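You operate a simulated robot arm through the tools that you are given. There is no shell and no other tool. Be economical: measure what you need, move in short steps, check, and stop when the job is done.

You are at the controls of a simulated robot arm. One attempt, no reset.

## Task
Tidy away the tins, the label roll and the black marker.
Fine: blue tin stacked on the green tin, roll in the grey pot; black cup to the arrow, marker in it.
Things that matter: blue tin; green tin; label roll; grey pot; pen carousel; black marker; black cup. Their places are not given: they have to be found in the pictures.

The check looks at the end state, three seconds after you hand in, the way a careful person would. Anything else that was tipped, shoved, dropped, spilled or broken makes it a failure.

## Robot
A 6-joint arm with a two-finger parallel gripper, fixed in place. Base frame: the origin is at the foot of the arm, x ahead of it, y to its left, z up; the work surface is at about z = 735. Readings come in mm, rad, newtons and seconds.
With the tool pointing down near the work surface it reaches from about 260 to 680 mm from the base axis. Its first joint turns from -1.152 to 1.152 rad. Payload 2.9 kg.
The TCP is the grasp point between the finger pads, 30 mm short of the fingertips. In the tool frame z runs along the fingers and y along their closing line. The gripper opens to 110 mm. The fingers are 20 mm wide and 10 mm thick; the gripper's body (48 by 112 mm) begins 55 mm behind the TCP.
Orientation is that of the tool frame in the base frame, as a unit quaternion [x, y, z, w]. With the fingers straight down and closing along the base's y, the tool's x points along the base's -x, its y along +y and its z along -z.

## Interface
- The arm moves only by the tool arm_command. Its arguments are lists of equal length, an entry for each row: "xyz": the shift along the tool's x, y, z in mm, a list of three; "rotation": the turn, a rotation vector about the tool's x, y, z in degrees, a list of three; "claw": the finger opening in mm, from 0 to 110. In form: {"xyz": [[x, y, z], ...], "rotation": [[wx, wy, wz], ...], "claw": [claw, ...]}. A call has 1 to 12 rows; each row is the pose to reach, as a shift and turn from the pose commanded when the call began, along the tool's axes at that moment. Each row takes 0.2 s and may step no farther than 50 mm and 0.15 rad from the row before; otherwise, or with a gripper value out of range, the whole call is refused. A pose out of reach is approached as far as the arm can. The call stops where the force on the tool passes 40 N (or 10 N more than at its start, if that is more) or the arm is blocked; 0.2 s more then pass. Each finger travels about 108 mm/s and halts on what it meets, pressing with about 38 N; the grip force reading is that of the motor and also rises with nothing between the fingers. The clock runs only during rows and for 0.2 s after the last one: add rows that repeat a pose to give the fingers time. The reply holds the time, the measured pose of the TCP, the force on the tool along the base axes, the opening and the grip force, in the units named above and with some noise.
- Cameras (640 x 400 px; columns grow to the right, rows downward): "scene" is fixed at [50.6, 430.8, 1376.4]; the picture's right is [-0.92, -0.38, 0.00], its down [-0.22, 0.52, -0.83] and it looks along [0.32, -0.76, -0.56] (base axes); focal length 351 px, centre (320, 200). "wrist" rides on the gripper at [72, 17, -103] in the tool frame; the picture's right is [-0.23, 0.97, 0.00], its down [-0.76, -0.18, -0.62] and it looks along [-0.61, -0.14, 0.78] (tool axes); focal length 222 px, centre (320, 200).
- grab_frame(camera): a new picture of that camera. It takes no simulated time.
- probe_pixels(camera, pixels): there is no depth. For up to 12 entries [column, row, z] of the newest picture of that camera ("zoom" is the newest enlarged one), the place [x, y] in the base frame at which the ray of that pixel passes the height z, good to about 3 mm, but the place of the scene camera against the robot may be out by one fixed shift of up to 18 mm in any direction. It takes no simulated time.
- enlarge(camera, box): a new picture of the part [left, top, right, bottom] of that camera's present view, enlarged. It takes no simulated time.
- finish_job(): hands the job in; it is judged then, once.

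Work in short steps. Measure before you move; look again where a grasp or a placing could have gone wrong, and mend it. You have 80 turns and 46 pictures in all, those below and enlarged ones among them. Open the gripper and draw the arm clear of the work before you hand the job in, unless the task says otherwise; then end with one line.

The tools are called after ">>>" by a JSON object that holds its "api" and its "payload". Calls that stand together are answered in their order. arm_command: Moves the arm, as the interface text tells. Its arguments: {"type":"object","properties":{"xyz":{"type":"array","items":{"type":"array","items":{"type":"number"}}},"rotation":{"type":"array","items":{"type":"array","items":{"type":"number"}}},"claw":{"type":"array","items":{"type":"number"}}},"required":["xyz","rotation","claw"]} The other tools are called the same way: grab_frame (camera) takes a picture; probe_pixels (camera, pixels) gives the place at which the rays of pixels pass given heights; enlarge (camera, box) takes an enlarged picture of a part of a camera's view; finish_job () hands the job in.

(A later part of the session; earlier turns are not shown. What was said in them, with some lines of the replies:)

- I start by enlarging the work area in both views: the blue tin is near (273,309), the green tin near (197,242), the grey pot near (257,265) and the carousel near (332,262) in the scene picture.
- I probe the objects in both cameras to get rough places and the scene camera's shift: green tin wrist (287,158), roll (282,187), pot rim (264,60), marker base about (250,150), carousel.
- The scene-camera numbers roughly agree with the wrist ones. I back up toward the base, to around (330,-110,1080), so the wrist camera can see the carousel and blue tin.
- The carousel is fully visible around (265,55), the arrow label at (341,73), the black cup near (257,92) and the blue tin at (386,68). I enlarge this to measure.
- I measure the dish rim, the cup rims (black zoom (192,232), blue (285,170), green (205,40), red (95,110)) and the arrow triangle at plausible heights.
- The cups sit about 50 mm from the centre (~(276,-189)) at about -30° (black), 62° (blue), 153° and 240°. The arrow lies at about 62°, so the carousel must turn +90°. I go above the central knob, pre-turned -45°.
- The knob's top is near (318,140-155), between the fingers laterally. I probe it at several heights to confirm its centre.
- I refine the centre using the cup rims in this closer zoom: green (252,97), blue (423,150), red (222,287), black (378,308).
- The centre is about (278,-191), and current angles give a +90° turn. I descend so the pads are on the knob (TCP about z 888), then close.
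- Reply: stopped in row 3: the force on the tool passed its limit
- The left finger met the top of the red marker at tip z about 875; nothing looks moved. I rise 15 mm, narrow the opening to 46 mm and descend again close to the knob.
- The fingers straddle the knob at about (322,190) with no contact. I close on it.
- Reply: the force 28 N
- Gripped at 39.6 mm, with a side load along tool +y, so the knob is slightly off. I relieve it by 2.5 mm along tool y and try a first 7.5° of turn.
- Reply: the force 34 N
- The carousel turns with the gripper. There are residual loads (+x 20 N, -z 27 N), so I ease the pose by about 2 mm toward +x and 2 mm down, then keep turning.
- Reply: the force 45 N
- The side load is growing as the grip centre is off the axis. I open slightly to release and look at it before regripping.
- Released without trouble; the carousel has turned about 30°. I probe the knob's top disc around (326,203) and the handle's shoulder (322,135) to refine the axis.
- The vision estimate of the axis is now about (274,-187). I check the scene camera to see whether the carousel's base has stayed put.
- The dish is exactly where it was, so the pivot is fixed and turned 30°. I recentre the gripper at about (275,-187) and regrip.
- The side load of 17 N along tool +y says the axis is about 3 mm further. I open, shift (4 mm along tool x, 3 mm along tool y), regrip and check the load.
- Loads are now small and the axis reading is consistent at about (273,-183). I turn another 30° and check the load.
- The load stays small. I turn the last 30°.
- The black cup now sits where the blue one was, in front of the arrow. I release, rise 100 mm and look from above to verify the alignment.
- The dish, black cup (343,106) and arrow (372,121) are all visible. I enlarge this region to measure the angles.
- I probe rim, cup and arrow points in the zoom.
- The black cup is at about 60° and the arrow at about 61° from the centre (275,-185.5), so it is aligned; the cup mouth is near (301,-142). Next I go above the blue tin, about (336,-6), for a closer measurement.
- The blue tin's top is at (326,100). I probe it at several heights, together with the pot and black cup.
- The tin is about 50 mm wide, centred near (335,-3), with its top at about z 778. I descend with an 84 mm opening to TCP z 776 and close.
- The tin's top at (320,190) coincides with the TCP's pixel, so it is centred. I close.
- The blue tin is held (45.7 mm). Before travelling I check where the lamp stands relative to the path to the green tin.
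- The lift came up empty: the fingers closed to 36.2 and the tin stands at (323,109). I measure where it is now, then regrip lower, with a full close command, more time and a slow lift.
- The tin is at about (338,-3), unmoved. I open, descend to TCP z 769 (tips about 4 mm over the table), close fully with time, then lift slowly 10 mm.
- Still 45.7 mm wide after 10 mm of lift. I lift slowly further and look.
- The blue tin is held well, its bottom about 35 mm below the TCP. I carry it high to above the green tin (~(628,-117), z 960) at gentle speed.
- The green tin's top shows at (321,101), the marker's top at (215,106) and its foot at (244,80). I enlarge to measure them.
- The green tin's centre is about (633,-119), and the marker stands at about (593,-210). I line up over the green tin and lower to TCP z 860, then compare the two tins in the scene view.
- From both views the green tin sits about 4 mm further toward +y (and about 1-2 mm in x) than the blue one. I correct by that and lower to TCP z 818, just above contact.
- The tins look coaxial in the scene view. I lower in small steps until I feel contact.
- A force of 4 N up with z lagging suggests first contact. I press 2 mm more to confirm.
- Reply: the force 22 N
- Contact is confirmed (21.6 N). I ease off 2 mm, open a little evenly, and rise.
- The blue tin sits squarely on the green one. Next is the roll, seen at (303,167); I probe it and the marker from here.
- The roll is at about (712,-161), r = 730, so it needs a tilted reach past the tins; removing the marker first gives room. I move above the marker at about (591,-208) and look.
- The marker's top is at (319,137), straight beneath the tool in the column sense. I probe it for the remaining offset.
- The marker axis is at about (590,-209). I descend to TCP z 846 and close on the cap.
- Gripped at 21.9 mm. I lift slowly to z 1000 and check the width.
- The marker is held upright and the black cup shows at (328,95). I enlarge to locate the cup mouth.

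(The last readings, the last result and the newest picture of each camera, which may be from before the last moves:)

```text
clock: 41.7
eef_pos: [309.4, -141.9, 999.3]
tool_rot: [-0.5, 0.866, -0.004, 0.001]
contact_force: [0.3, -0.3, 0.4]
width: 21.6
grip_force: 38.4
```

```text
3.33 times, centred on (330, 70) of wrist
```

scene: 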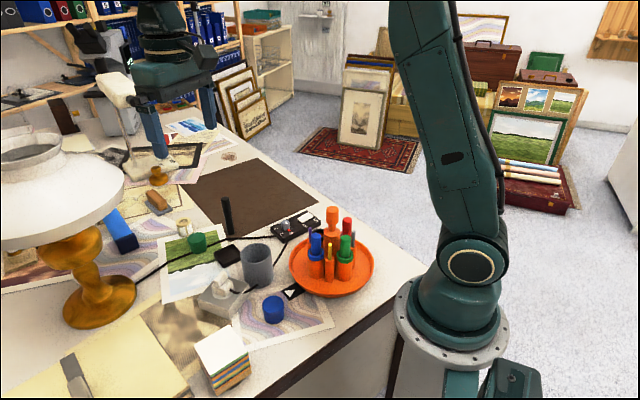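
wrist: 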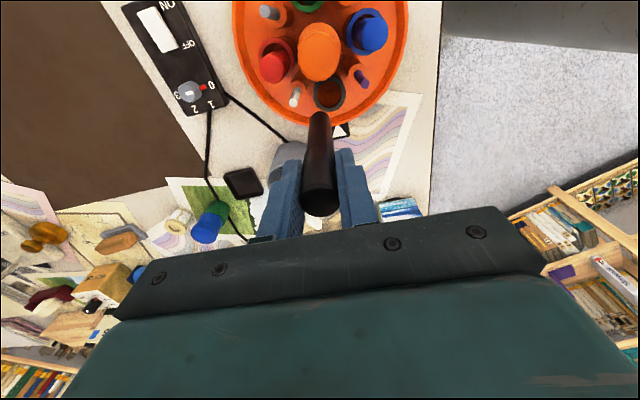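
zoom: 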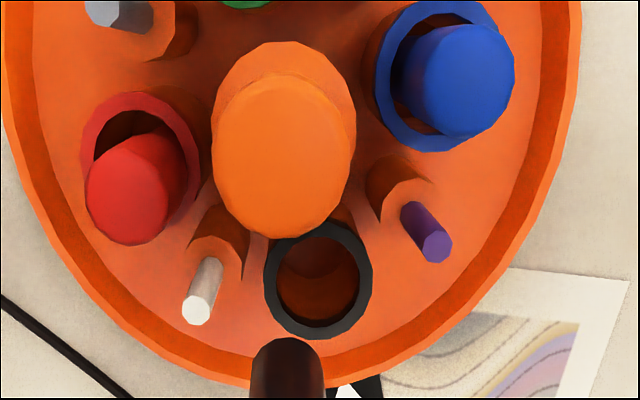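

I probe the mouth centre (318,280) and its inner edges (277 / 358), plus the pens' tops.

>>> {"api": "probe_pixels", "payload": {"camera": "zoom", "pixels": [[318, 280, 797], [318, 280, 790], [318, 280, 803], [278, 280, 797], [359, 280, 797], [318, 238, 797], [318, 322, 797], [197, 308, 830], [437, 246, 830], [287, 372, 890]]}}

```text
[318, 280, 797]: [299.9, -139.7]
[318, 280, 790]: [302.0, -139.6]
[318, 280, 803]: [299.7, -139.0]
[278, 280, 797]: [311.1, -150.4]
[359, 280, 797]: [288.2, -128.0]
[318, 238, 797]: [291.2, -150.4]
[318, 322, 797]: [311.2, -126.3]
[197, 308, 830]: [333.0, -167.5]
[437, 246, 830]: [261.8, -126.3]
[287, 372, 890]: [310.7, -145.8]
```

The mouth is about 32 mm wide at (300.5,-140.5); the marker is 22 mm. I align and lower until the marker's foot is ~5 mm above the rim, then look.

>>> {"api": "arm_command", "payload": {"xyz": [[2.2, 8.4, 15], [2.2, 8.4, 35], [2.2, 8.4, 55], [2.2, 8.4, 75], [2.2, 8.4, 84], [2.2, 8.4, 84]], "rotation": [[0, 0, 0], [0, 0, 0], [0, 0, 0], [0, 0, 0], [0, 0, 0], [0, 0, 0]], "claw": [0, 0, 0, 0, 0, 0]}}

>>> {"api": "enlarge", "payload": {"camera": "scene", "box": [270, 170, 380, 290]}}

>>> {"api": "enlarge", "payload": {"camera": "wrist", "box": [230, 30, 410, 210]}}

```text
clock: 42.8
eef_pos: [304.7, -143.6, 926.9]
tool_rot: [-0.499, 0.867, -0.009, 0.002]
contact_force: [-2.7, 0.3, 9.6]
width: 21.6
grip_force: 38.3
stopped in row 5: the force on the tool passed its limit (the readings are from after the stop); the commanded pose is now the measured one
```

```text
3.33 times, centred on (325, 230) of scene
```

zoom: 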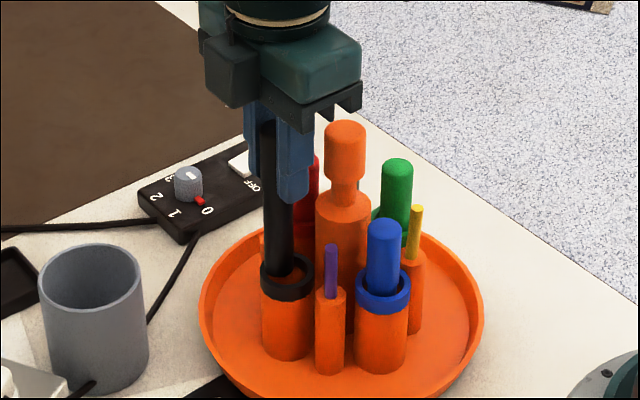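

```text
2.22 times, centred on (320, 120) of wrist
```

zoom: 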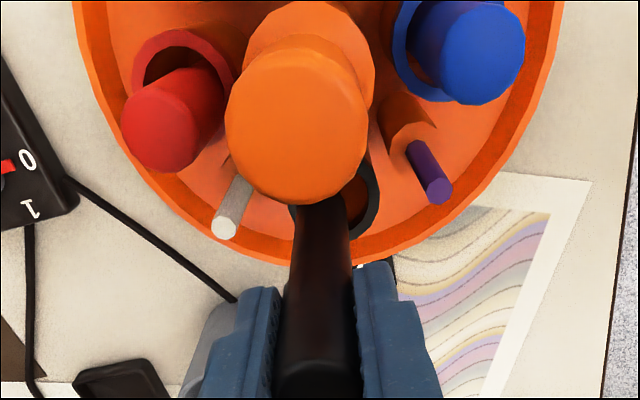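

Contact came early, at TCP z 927: the rim is higher than I took (about 815), which puts the mouth nearer (297,-138). In the pictures the marker's foot is off by ~8 mm along tool -y, so I rise 8 mm and shift, then look again.

>>> {"api": "arm_command", "payload": {"xyz": [[0, 0, -8], [0.3, 4, -8], [0.5, 8, -8], [0.5, 8, -8]], "rotation": [[0, 0, 0], [0, 0, 0], [0, 0, 0], [0, 0, 0]], "claw": [0, 0, 0, 0]}}

>>> {"api": "enlarge", "payload": {"camera": "scene", "box": [270, 170, 380, 290]}}

>>> {"api": "enlarge", "payload": {"camera": "wrist", "box": [250, 50, 390, 210]}}

```text
clock: 43.8
eef_pos: [295.4, -138.5, 934.1]
tool_rot: [-0.5, 0.866, -0.009, 0.003]
contact_force: [0.5, -0.5, 0.1]
width: 21.4
grip_force: 37.8
```

```text
3.33 times, centred on (325, 230) of scene
```

zoom: 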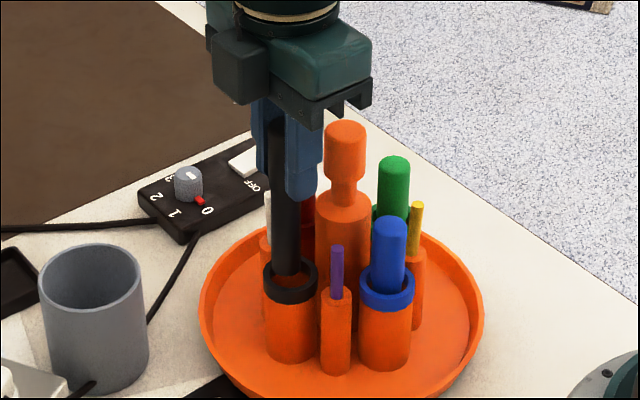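

```text
2.50 times, centred on (320, 130) of wrist
```

zoom: 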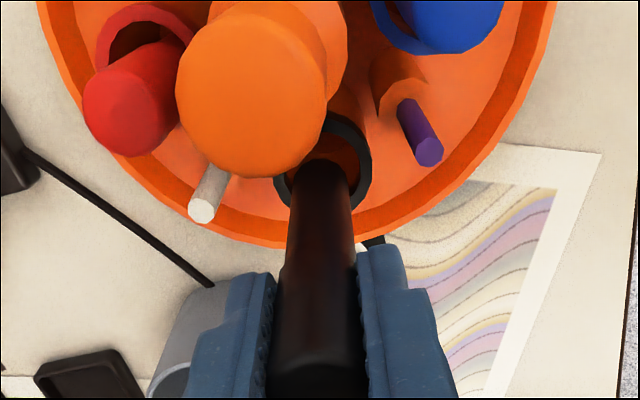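

The marker is now centred in tool y, and both views show it needs about 4 mm along tool +x. I shift that and lower 20 mm slowly to see if it enters.

>>> {"api": "arm_command", "payload": {"xyz": [[2, 0, 0], [4, 0, 0], [4, 0, 5], [4, 0, 10], [4, 0, 15], [4, 0, 20], [4, 0, 20]], "rotation": [[0, 0, 0], [0, 0, 0], [0, 0, 0], [0, 0, 0], [0, 0, 0], [0, 0, 0], [0, 0, 0]], "claw": [0, 0, 0, 0, 0, 0, 0]}}

```text
clock: 45.4
eef_pos: [294.2, -143.2, 914.0]
tool_rot: [-0.498, 0.867, -0.008, 0.003]
contact_force: [-0.9, -0.1, 0.9]
width: 21.3
grip_force: 37.8
```

There is no contact force at bottom height ~804, so it has entered the cup. I continue down 40 mm in small rows.

>>> {"api": "arm_command", "payload": {"xyz": [[0, 0, 7], [0, 0, 14], [0, 0, 21], [0, 0, 28], [0, 0, 34], [0, 0, 40], [0, 0, 40]], "rotation": [[0, 0, 0], [0, 0, 0], [0, 0, 0], [0, 0, 0], [0, 0, 0], [0, 0, 0], [0, 0, 0]], "claw": [0, 0, 0, 0, 0, 0, 0]}}

>>> {"api": "enlarge", "payload": {"camera": "scene", "box": [270, 170, 380, 290]}}

```text
clock: 47.0
eef_pos: [294.3, -144.2, 874.4]
tool_rot: [-0.498, 0.867, -0.009, 0.003]
contact_force: [-0.4, -0.5, -0.1]
width: 21.4
grip_force: 37.9
```

```text
3.33 times, centred on (325, 230) of scene
```

zoom: 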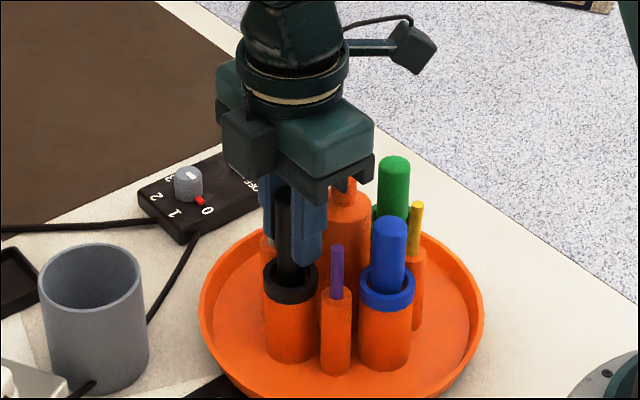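

The marker is inside the black cup and no load shows. I go down 8 mm more, open slightly and rise.

>>> {"api": "arm_command", "payload": {"xyz": [[0, 0, 4], [0, 0, 8], [0, 0, 8], [0, 0, 8], [0, 0, 8], [0, 0, -15], [0, 0, -55], [0, 0, -95], [0, 0, -135], [0, 0, -135]], "rotation": [[0, 0, 0], [0, 0, 0], [0, 0, 0], [0, 0, 0], [0, 0, 0], [0, 0, 0], [0, 0, 0], [0, 0, 0], [0, 0, 0], [0, 0, 0]], "claw": [0, 0, 30, 34, 34, 34, 34, 34, 34, 34]}}

>>> {"api": "grab_frame", "payload": {"camera": "wrist"}}

```text
clock: 49.2
eef_pos: [295.5, -140.1, 1009.3]
tool_rot: [-0.5, 0.866, -0.008, 0.003]
contact_force: [-0.3, -0.2, -0.3]
width: 34.1
grip_force: 0.0
```

```text
6 pictures are left
```

wrist: 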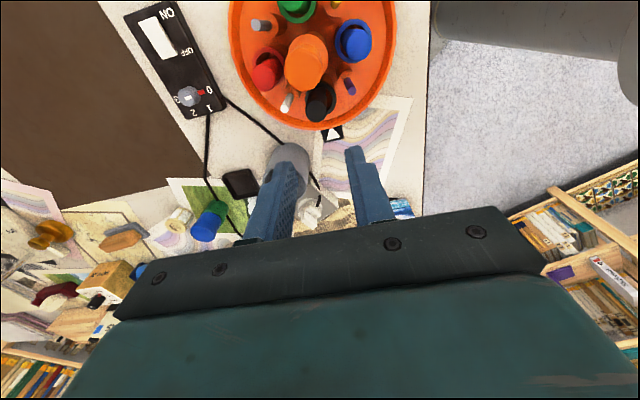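

The marker stands in the black cup. I check the alignment numerically with cup rims (blue (354,40), red (266,67), black (319,95)) and the arrow (334,132).

>>> {"api": "probe_pixels", "payload": {"camera": "wrist", "pixels": [[354, 39, 815], [266, 67, 815], [319, 95, 815], [334, 132, 735], [229, 40, 757], [396, 40, 757], [322, 129, 757], [287, 155, 800], [287, 155, 815]]}}

```text
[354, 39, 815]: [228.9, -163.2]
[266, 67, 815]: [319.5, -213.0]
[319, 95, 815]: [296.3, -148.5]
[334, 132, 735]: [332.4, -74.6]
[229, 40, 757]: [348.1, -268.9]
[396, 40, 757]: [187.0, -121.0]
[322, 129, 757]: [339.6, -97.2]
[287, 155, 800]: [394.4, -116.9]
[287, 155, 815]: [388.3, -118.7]
```

The carousel is aligned: cups' axis 61°, arrow about 61.5°. Now the roll: I travel at z 1000 to (600,-165) and turn back to yaw 0, keeping high over everything.

>>> {"api": "arm_command", "payload": {"xyz": [[-13, -28, 5], [-26, -55, 8], [-39, -83, 8], [-52, -110, 8], [-65, -138, 8], [-78, -166, 8], [-91, -193, 8], [-104, -221, 8], [-117, -248, 8], [-130.6, -276, 8], [-130.6, -276, 8]], "rotation": [[0, 0, 6], [0, 0, 12], [0, 0, 18], [0, 0, 24], [0, 0, 30], [0, 0, 36], [0, 0, 42], [0, 0, 48], [0, 0, 54], [0, 0, 60], [0, 0, 60]], "claw": [60, 80, 84, 84, 84, 84, 84, 84, 84, 84, 84]}}

```text
clock: 51.6
eef_pos: [600.0, -168.9, 1003.2]
tool_rot: [0.001, 1.0, -0.007, 0.006]
contact_force: [0.0, 1.1, 0.4]
width: 84.0
grip_force: 0.1
```

I tilt the fingers 18° outward while moving to above the roll at (712,-161), z 890.

>>> {"api": "arm_command", "payload": {"xyz": [[-19, 1.3, 12], [-38, 2.6, 28], [-57, 4, 47], [-76, 5.3, 68], [-95, 6.6, 90], [-112, 8, 113], [-112, 8, 113]], "rotation": [[0, -3, 0], [0, -6, 0], [0, -9, 0], [0, -12, 0], [0, -15, 0], [0, -18, 0], [0, -18, 0]], "claw": [84, 84, 84, 84, 84, 84, 84]}}

>>> {"api": "grab_frame", "payload": {"camera": "wrist"}}

```text
clock: 53.2
eef_pos: [712.4, -159.6, 894.1]
tool_rot: [0.0, 0.987, -0.004, 0.162]
contact_force: [-0.1, -0.3, 0.4]
width: 84.2
grip_force: 0.0
```

```text
5 pictures are left
```

wrist: 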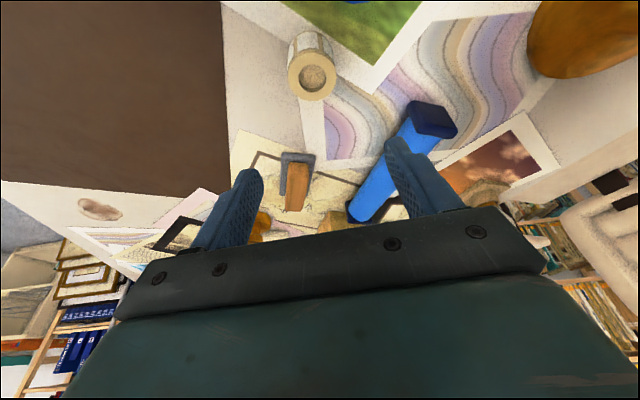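

The pose was reached. The roll's top is at (312,76) and its foot near (310,45); I probe it.

>>> {"api": "probe_pixels", "payload": {"camera": "wrist", "pixels": [[312, 76, 765], [312, 76, 770], [312, 76, 775], [287, 76, 770], [337, 76, 770], [309, 45, 740]]}}

```text
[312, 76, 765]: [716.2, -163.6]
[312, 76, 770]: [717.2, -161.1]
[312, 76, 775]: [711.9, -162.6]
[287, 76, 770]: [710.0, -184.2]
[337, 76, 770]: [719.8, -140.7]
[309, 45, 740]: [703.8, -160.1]
```

The roll's centre is at about (714,-162), 45 mm wide. I descend vertically to TCP z ~776 in steps, watching the force.

>>> {"api": "arm_command", "payload": {"xyz": [[8, -2.4, 25], [16, -2.4, 50], [24, -2.4, 75], [30, -2.4, 94], [36.2, -2.4, 112.3], [36.2, -2.4, 112.3]], "rotation": [[0, 0, 0], [0, 0, 0], [0, 0, 0], [0, 0, 0], [0, 0, 0], [0, 0, 0]], "claw": [84, 84, 84, 84, 84, 84]}}

>>> {"api": "grab_frame", "payload": {"camera": "wrist"}}

```text
clock: 54.6
eef_pos: [712.6, -167.4, 775.5]
tool_rot: [0.0, 0.987, -0.006, 0.162]
contact_force: [-1.5, -0.4, 0.0]
width: 84.1
grip_force: 0.1
```

```text
4 pictures are left
```

wrist: 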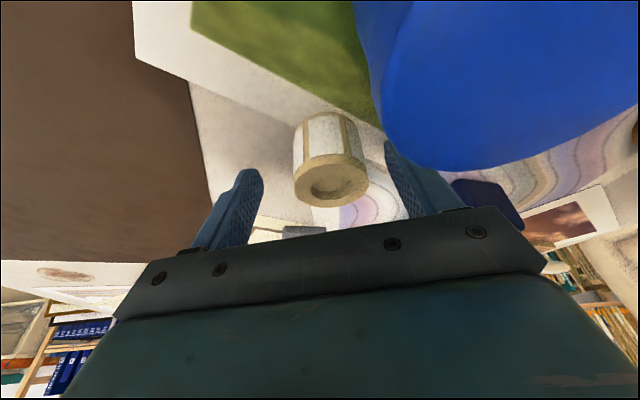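

No contact. The roll's top is at (330,180), about 5 mm toward tool +y of the TCP, so I shift 4.5 mm and close fully with time.

>>> {"api": "arm_command", "payload": {"xyz": [[0, 2.5, 0], [0, 4.5, 0], [0, 4.5, 0], [0, 4.5, 0], [0, 4.5, 0], [0, 4.5, 0]], "rotation": [[0, 0, 0], [0, 0, 0], [0, 0, 0], [0, 0, 0], [0, 0, 0], [0, 0, 0]], "claw": [84, 84, 55, 30, 10, 10]}}

```text
clock: 56.0
eef_pos: [713.7, -161.8, 775.4]
tool_rot: [0.0, 0.987, -0.006, 0.163]
contact_force: [0.9, 1.0, 1.4]
width: 40.8
grip_force: 37.8
```

Gripped at 40.8 mm. I lift straight up slowly and check the width.

>>> {"api": "arm_command", "payload": {"xyz": [[-1, 0, -3], [-2.5, 0, -7.5], [-5, 0, -15], [-9.6, 0, -28], [-16, 0, -47], [-24, 0, -71], [-32, 0, -95], [-40, 0, -119], [-48, 0, -142], [-48, 0, -142]], "rotation": [[0, 0, 0], [0, 0, 0], [0, 0, 0], [0, 0, 0], [0, 0, 0], [0, 0, 0], [0, 0, 0], [0, 0, 0], [0, 0, 0], [0, 0, 0]], "claw": [10, 10, 10, 10, 10, 10, 10, 10, 10, 10]}}

```text
clock: 58.2
eef_pos: [715.6, -157.7, 925.8]
tool_rot: [0.0, 0.987, -0.006, 0.163]
contact_force: [0.1, -0.1, -0.8]
width: 40.5
grip_force: 38.1
```

The roll is held (40.5 mm). I carry it toward above the pot (~(431,-90), z 950), straightening the tool on the way.

>>> {"api": "arm_command", "payload": {"xyz": [[23.8, 6.1, -10.5], [47.6, 12.2, -20.9], [71.5, 18.3, -31.4], [95.3, 24.4, -41.8], [119, 30.5, -52.3], [143, 36.5, -62.7], [166.7, 42.6, -73.2], [190.5, 48.7, -83.6], [214.4, 54.8, -94], [238, 61, -104.5], [262, 67, -115], [262, 67, -115]], "rotation": [[0, 1.7, 0], [0, 3.4, 0], [0, 5.1, 0], [0, 6.8, 0], [0, 8.5, 0], [0, 10.2, 0], [0, 11.9, 0], [0, 13.6, 0], [0, 15.3, 0], [0, 17, 0], [0, 18.6, 0], [0, 18.6, 0]], "claw": [10, 10, 10, 10, 10, 10, 10, 10, 10, 10, 10, 10]}}

>>> {"api": "grab_frame", "payload": {"camera": "wrist"}}

```text
clock: 60.8
eef_pos: [427.6, -90.8, 949.9]
tool_rot: [0.002, 1.0, -0.007, 0.001]
contact_force: [-0.5, 0.5, -1.3]
width: 40.7
grip_force: 38.1
```

```text
3 pictures are left
```

wrist: 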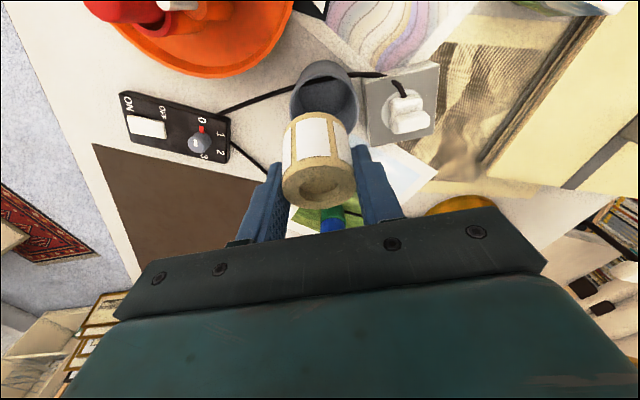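

The roll is held; the pot's rim spans columns 290-358 around row 103. I probe its centre at plausible rim heights.

>>> {"api": "probe_pixels", "payload": {"camera": "wrist", "pixels": [[324, 105, 805], [324, 105, 812], [324, 105, 820], [290, 98, 812], [358, 103, 812], [327, 76, 812]]}}

```text
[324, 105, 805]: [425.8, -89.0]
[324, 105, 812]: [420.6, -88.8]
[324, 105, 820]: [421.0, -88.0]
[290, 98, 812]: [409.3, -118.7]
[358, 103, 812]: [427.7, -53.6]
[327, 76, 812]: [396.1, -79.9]
```

The pot's mouth is centred near (426,-88) with its rim at about z 812. The fingers do not fit inside beside the roll, so I lower until the roll's foot is just at the rim (TCP z 848) and check in the scene view.

>>> {"api": "arm_command", "payload": {"xyz": [[0.5, 2, 20], [1, 2, 45], [1, 2, 70], [1, 2, 90], [1, 2, 102], [1, 2, 102]], "rotation": [[0, 0, 0], [0, 0, 0], [0, 0, 0], [0, 0, 0], [0, 0, 0], [0, 0, 0]], "claw": [10, 10, 10, 10, 10, 10]}}

>>> {"api": "enlarge", "payload": {"camera": "scene", "box": [180, 160, 360, 300]}}

```text
clock: 62.2
eef_pos: [430.0, -92.0, 850.4]
tool_rot: [0.003, 1.0, -0.008, 0.003]
contact_force: [-3.6, 0.8, 8.1]
width: 40.8
grip_force: 38.2
stopped in row 6: the force on the tool passed its limit (the readings are from after the stop); the commanded pose is now the measured one
```

```text
2.86 times, centred on (270, 230) of scene
```

zoom: 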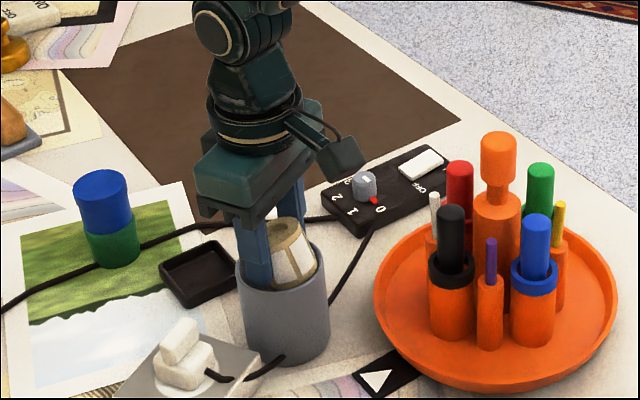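

The roll kept the 18° tilt it was grasped with, so its lower edge touched the near rim. I rise 15 mm, tilt the tool back by 18° so the roll hangs upright, and centre it at (428,-89).

>>> {"api": "arm_command", "payload": {"xyz": [[0, 0, -8], [0, 0, -16], [0, 1, -16], [1, 2, -16], [1, 3, -16], [1, 3, -16], [1, 3, -16]], "rotation": [[0, 0, 0], [0, 0, 0], [0, -6, 0], [0, -12, 0], [0, -18.5, 0], [0, -18.5, 0], [0, -18.5, 0]], "claw": [10, 10, 10, 10, 10, 10, 10]}}

>>> {"api": "grab_frame", "payload": {"camera": "wrist"}}

```text
clock: 63.9
eef_pos: [428.0, -88.1, 864.4]
tool_rot: [0.001, 0.986, -0.009, 0.164]
contact_force: [0.6, 0.5, 0.5]
width: 40.9
grip_force: 37.8
```

```text
1 pictures are left
```

wrist: 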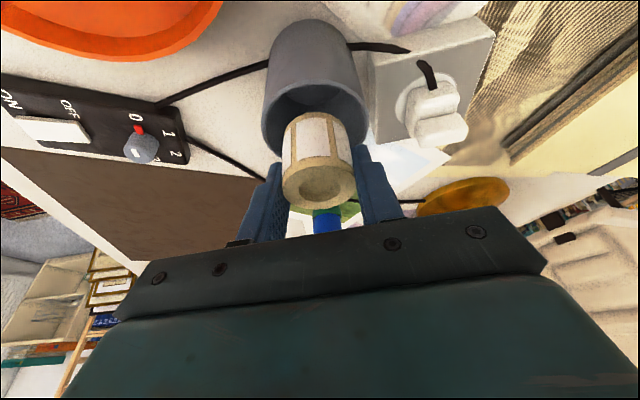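

The roll hangs upright and its column (317) matches the pot's (315). I probe the near rim edge (316,85) and the side extremes to check x.

>>> {"api": "probe_pixels", "payload": {"camera": "wrist", "pixels": [[316, 85, 812], [316, 85, 805], [263, 120, 812], [369, 125, 812], [263, 120, 805], [369, 125, 805], [315, 120, 812], [315, 120, 805]]}}

```text
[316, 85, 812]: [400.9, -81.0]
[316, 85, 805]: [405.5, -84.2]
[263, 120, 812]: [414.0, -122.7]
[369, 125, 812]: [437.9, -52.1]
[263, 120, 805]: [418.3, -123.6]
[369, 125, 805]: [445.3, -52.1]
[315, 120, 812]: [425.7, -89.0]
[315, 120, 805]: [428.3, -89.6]
```

The pot's centre is about (430,-88) with a 37 mm outer radius, so the roll is centred with ~12 mm margin. I lower 16 mm, keeping the fingertips over the rim, and look at the force.

>>> {"api": "arm_command", "payload": {"xyz": [[1, 0, 5], [2.5, 0, 10], [4, 0, 15.2], [4, 0, 15.2]], "rotation": [[0, 0, 0], [0, 0, 0], [0, 0, 0], [0, 0, 0]], "claw": [10, 10, 10, 10]}}

```text
clock: 64.8
eef_pos: [430.1, -88.5, 849.1]
tool_rot: [0.001, 0.986, -0.009, 0.166]
contact_force: [-5.1, 0.3, 15.5]
width: 40.4
grip_force: 38.6
```

Contact (15 N up, 5 N toward -x) at the same height as before suggests fingertip corners on the far rim. I rise 6 mm, shift 5 mm toward the base and lower again to compare.

>>> {"api": "arm_command", "payload": {"xyz": [[-1.9, 0, -5.7], [2.8, 0, -7.3], [4.7, 0, -1.6], [4.7, 0, -1.6]], "rotation": [[0, 0, 0], [0, 0, 0], [0, 0, 0], [0, 0, 0]], "claw": [10, 10, 10, 10]}}

```text
clock: 65.8
eef_pos: [426.2, -88.3, 849.6]
tool_rot: [0.001, 0.986, -0.008, 0.164]
contact_force: [-2.0, 0.4, 3.8]
width: 40.7
grip_force: 38.0
```

The force dropped to 4 N. I shift 3 mm more toward the base and lower 3 mm.

>>> {"api": "arm_command", "payload": {"xyz": [[1.4, 0, -2.5], [2.8, 0, -1], [3.8, 0, 1.9], [3.8, 0, 1.9]], "rotation": [[0, 0, 0], [0, 0, 0], [0, 0, 0], [0, 0, 0]], "claw": [10, 10, 10, 10]}}

```text
clock: 66.8
eef_pos: [422.4, -86.8, 848.2]
tool_rot: [0.002, 0.986, -0.008, 0.167]
contact_force: [-9.5, 5.0, 29.1]
width: 40.6
grip_force: 37.6
```

With contact at the same height regardless of an 8 mm shift in x, it is the fingertips meeting the rim (z ~818), so the roll's foot is already inside. I back to the middle (x ~426), 5 mm up, and release.

>>> {"api": "arm_command", "payload": {"xyz": [[-4.9, -1, -3.6], [-4.9, -1, -3.6], [-4.9, -1, -3.6], [-4.9, -1, -3.6], [-4.9, -1, -3.6], [-4.9, -1, -3.6]], "rotation": [[0, 0, 0], [0, 0, 0], [0, 0, 0], [0, 0, 0], [0, 0, 0], [0, 0, 0]], "claw": [10, 10, 66, 66, 66, 66]}}

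>>> {"api": "arm_command", "payload": {"xyz": [[-6.4, 0, -19], [-16, 0, -47], [-28, 0, -85], [-40, 0, -123], [-52, 0, -160], [-52, 0, -160]], "rotation": [[0, 0, 0], [0, 5, 0], [0, 10, 0], [0, 15, 0], [0, 18.5, 0], [0, 18.5, 0]], "claw": [66, 66, 66, 66, 66, 66]}}

```text
clock: 68.2
eef_pos: [424.8, -89.1, 850.4]
tool_rot: [0.001, 0.986, -0.008, 0.164]
contact_force: [0.2, 0.0, -0.6]
width: 66.0
grip_force: 0.1
```

```text
clock: 69.7
eef_pos: [425.8, -88.3, 1019.8]
tool_rot: [0.003, 1.0, -0.008, 0.003]
contact_force: [0.0, 0.0, 0.0]
width: 66.1
grip_force: 0.1
```

Released and clear. I use the last picture on the scene area with the pot, tins and carousel.

>>> {"api": "enlarge", "payload": {"camera": "scene", "box": [170, 170, 390, 310]}}

```text
2.86 times, centred on (280, 240) of scene
```

zoom: 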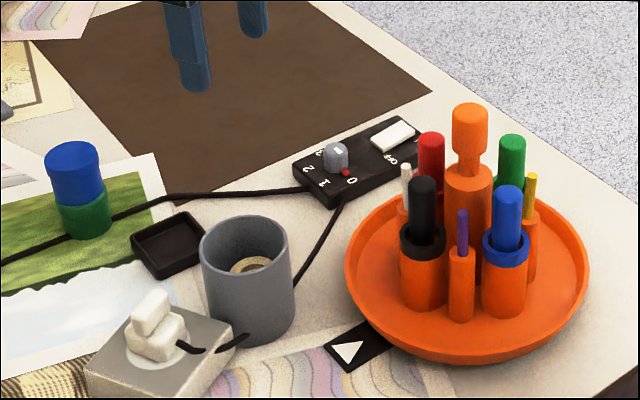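

The roll lies inside the pot, the blue tin is on the green one, and the marker stands in the black cup at the arrow, with nothing else disturbed. The gripper is open and clear, so I hand in.

>>> {"api": "finish_job", "payload": {}}

```text
The job is handed in.
```

The job is handed in: the blue tin is stacked on the green tin, the label roll is in the grey pot, and the black cup is turned to the arrow with the marker in it.
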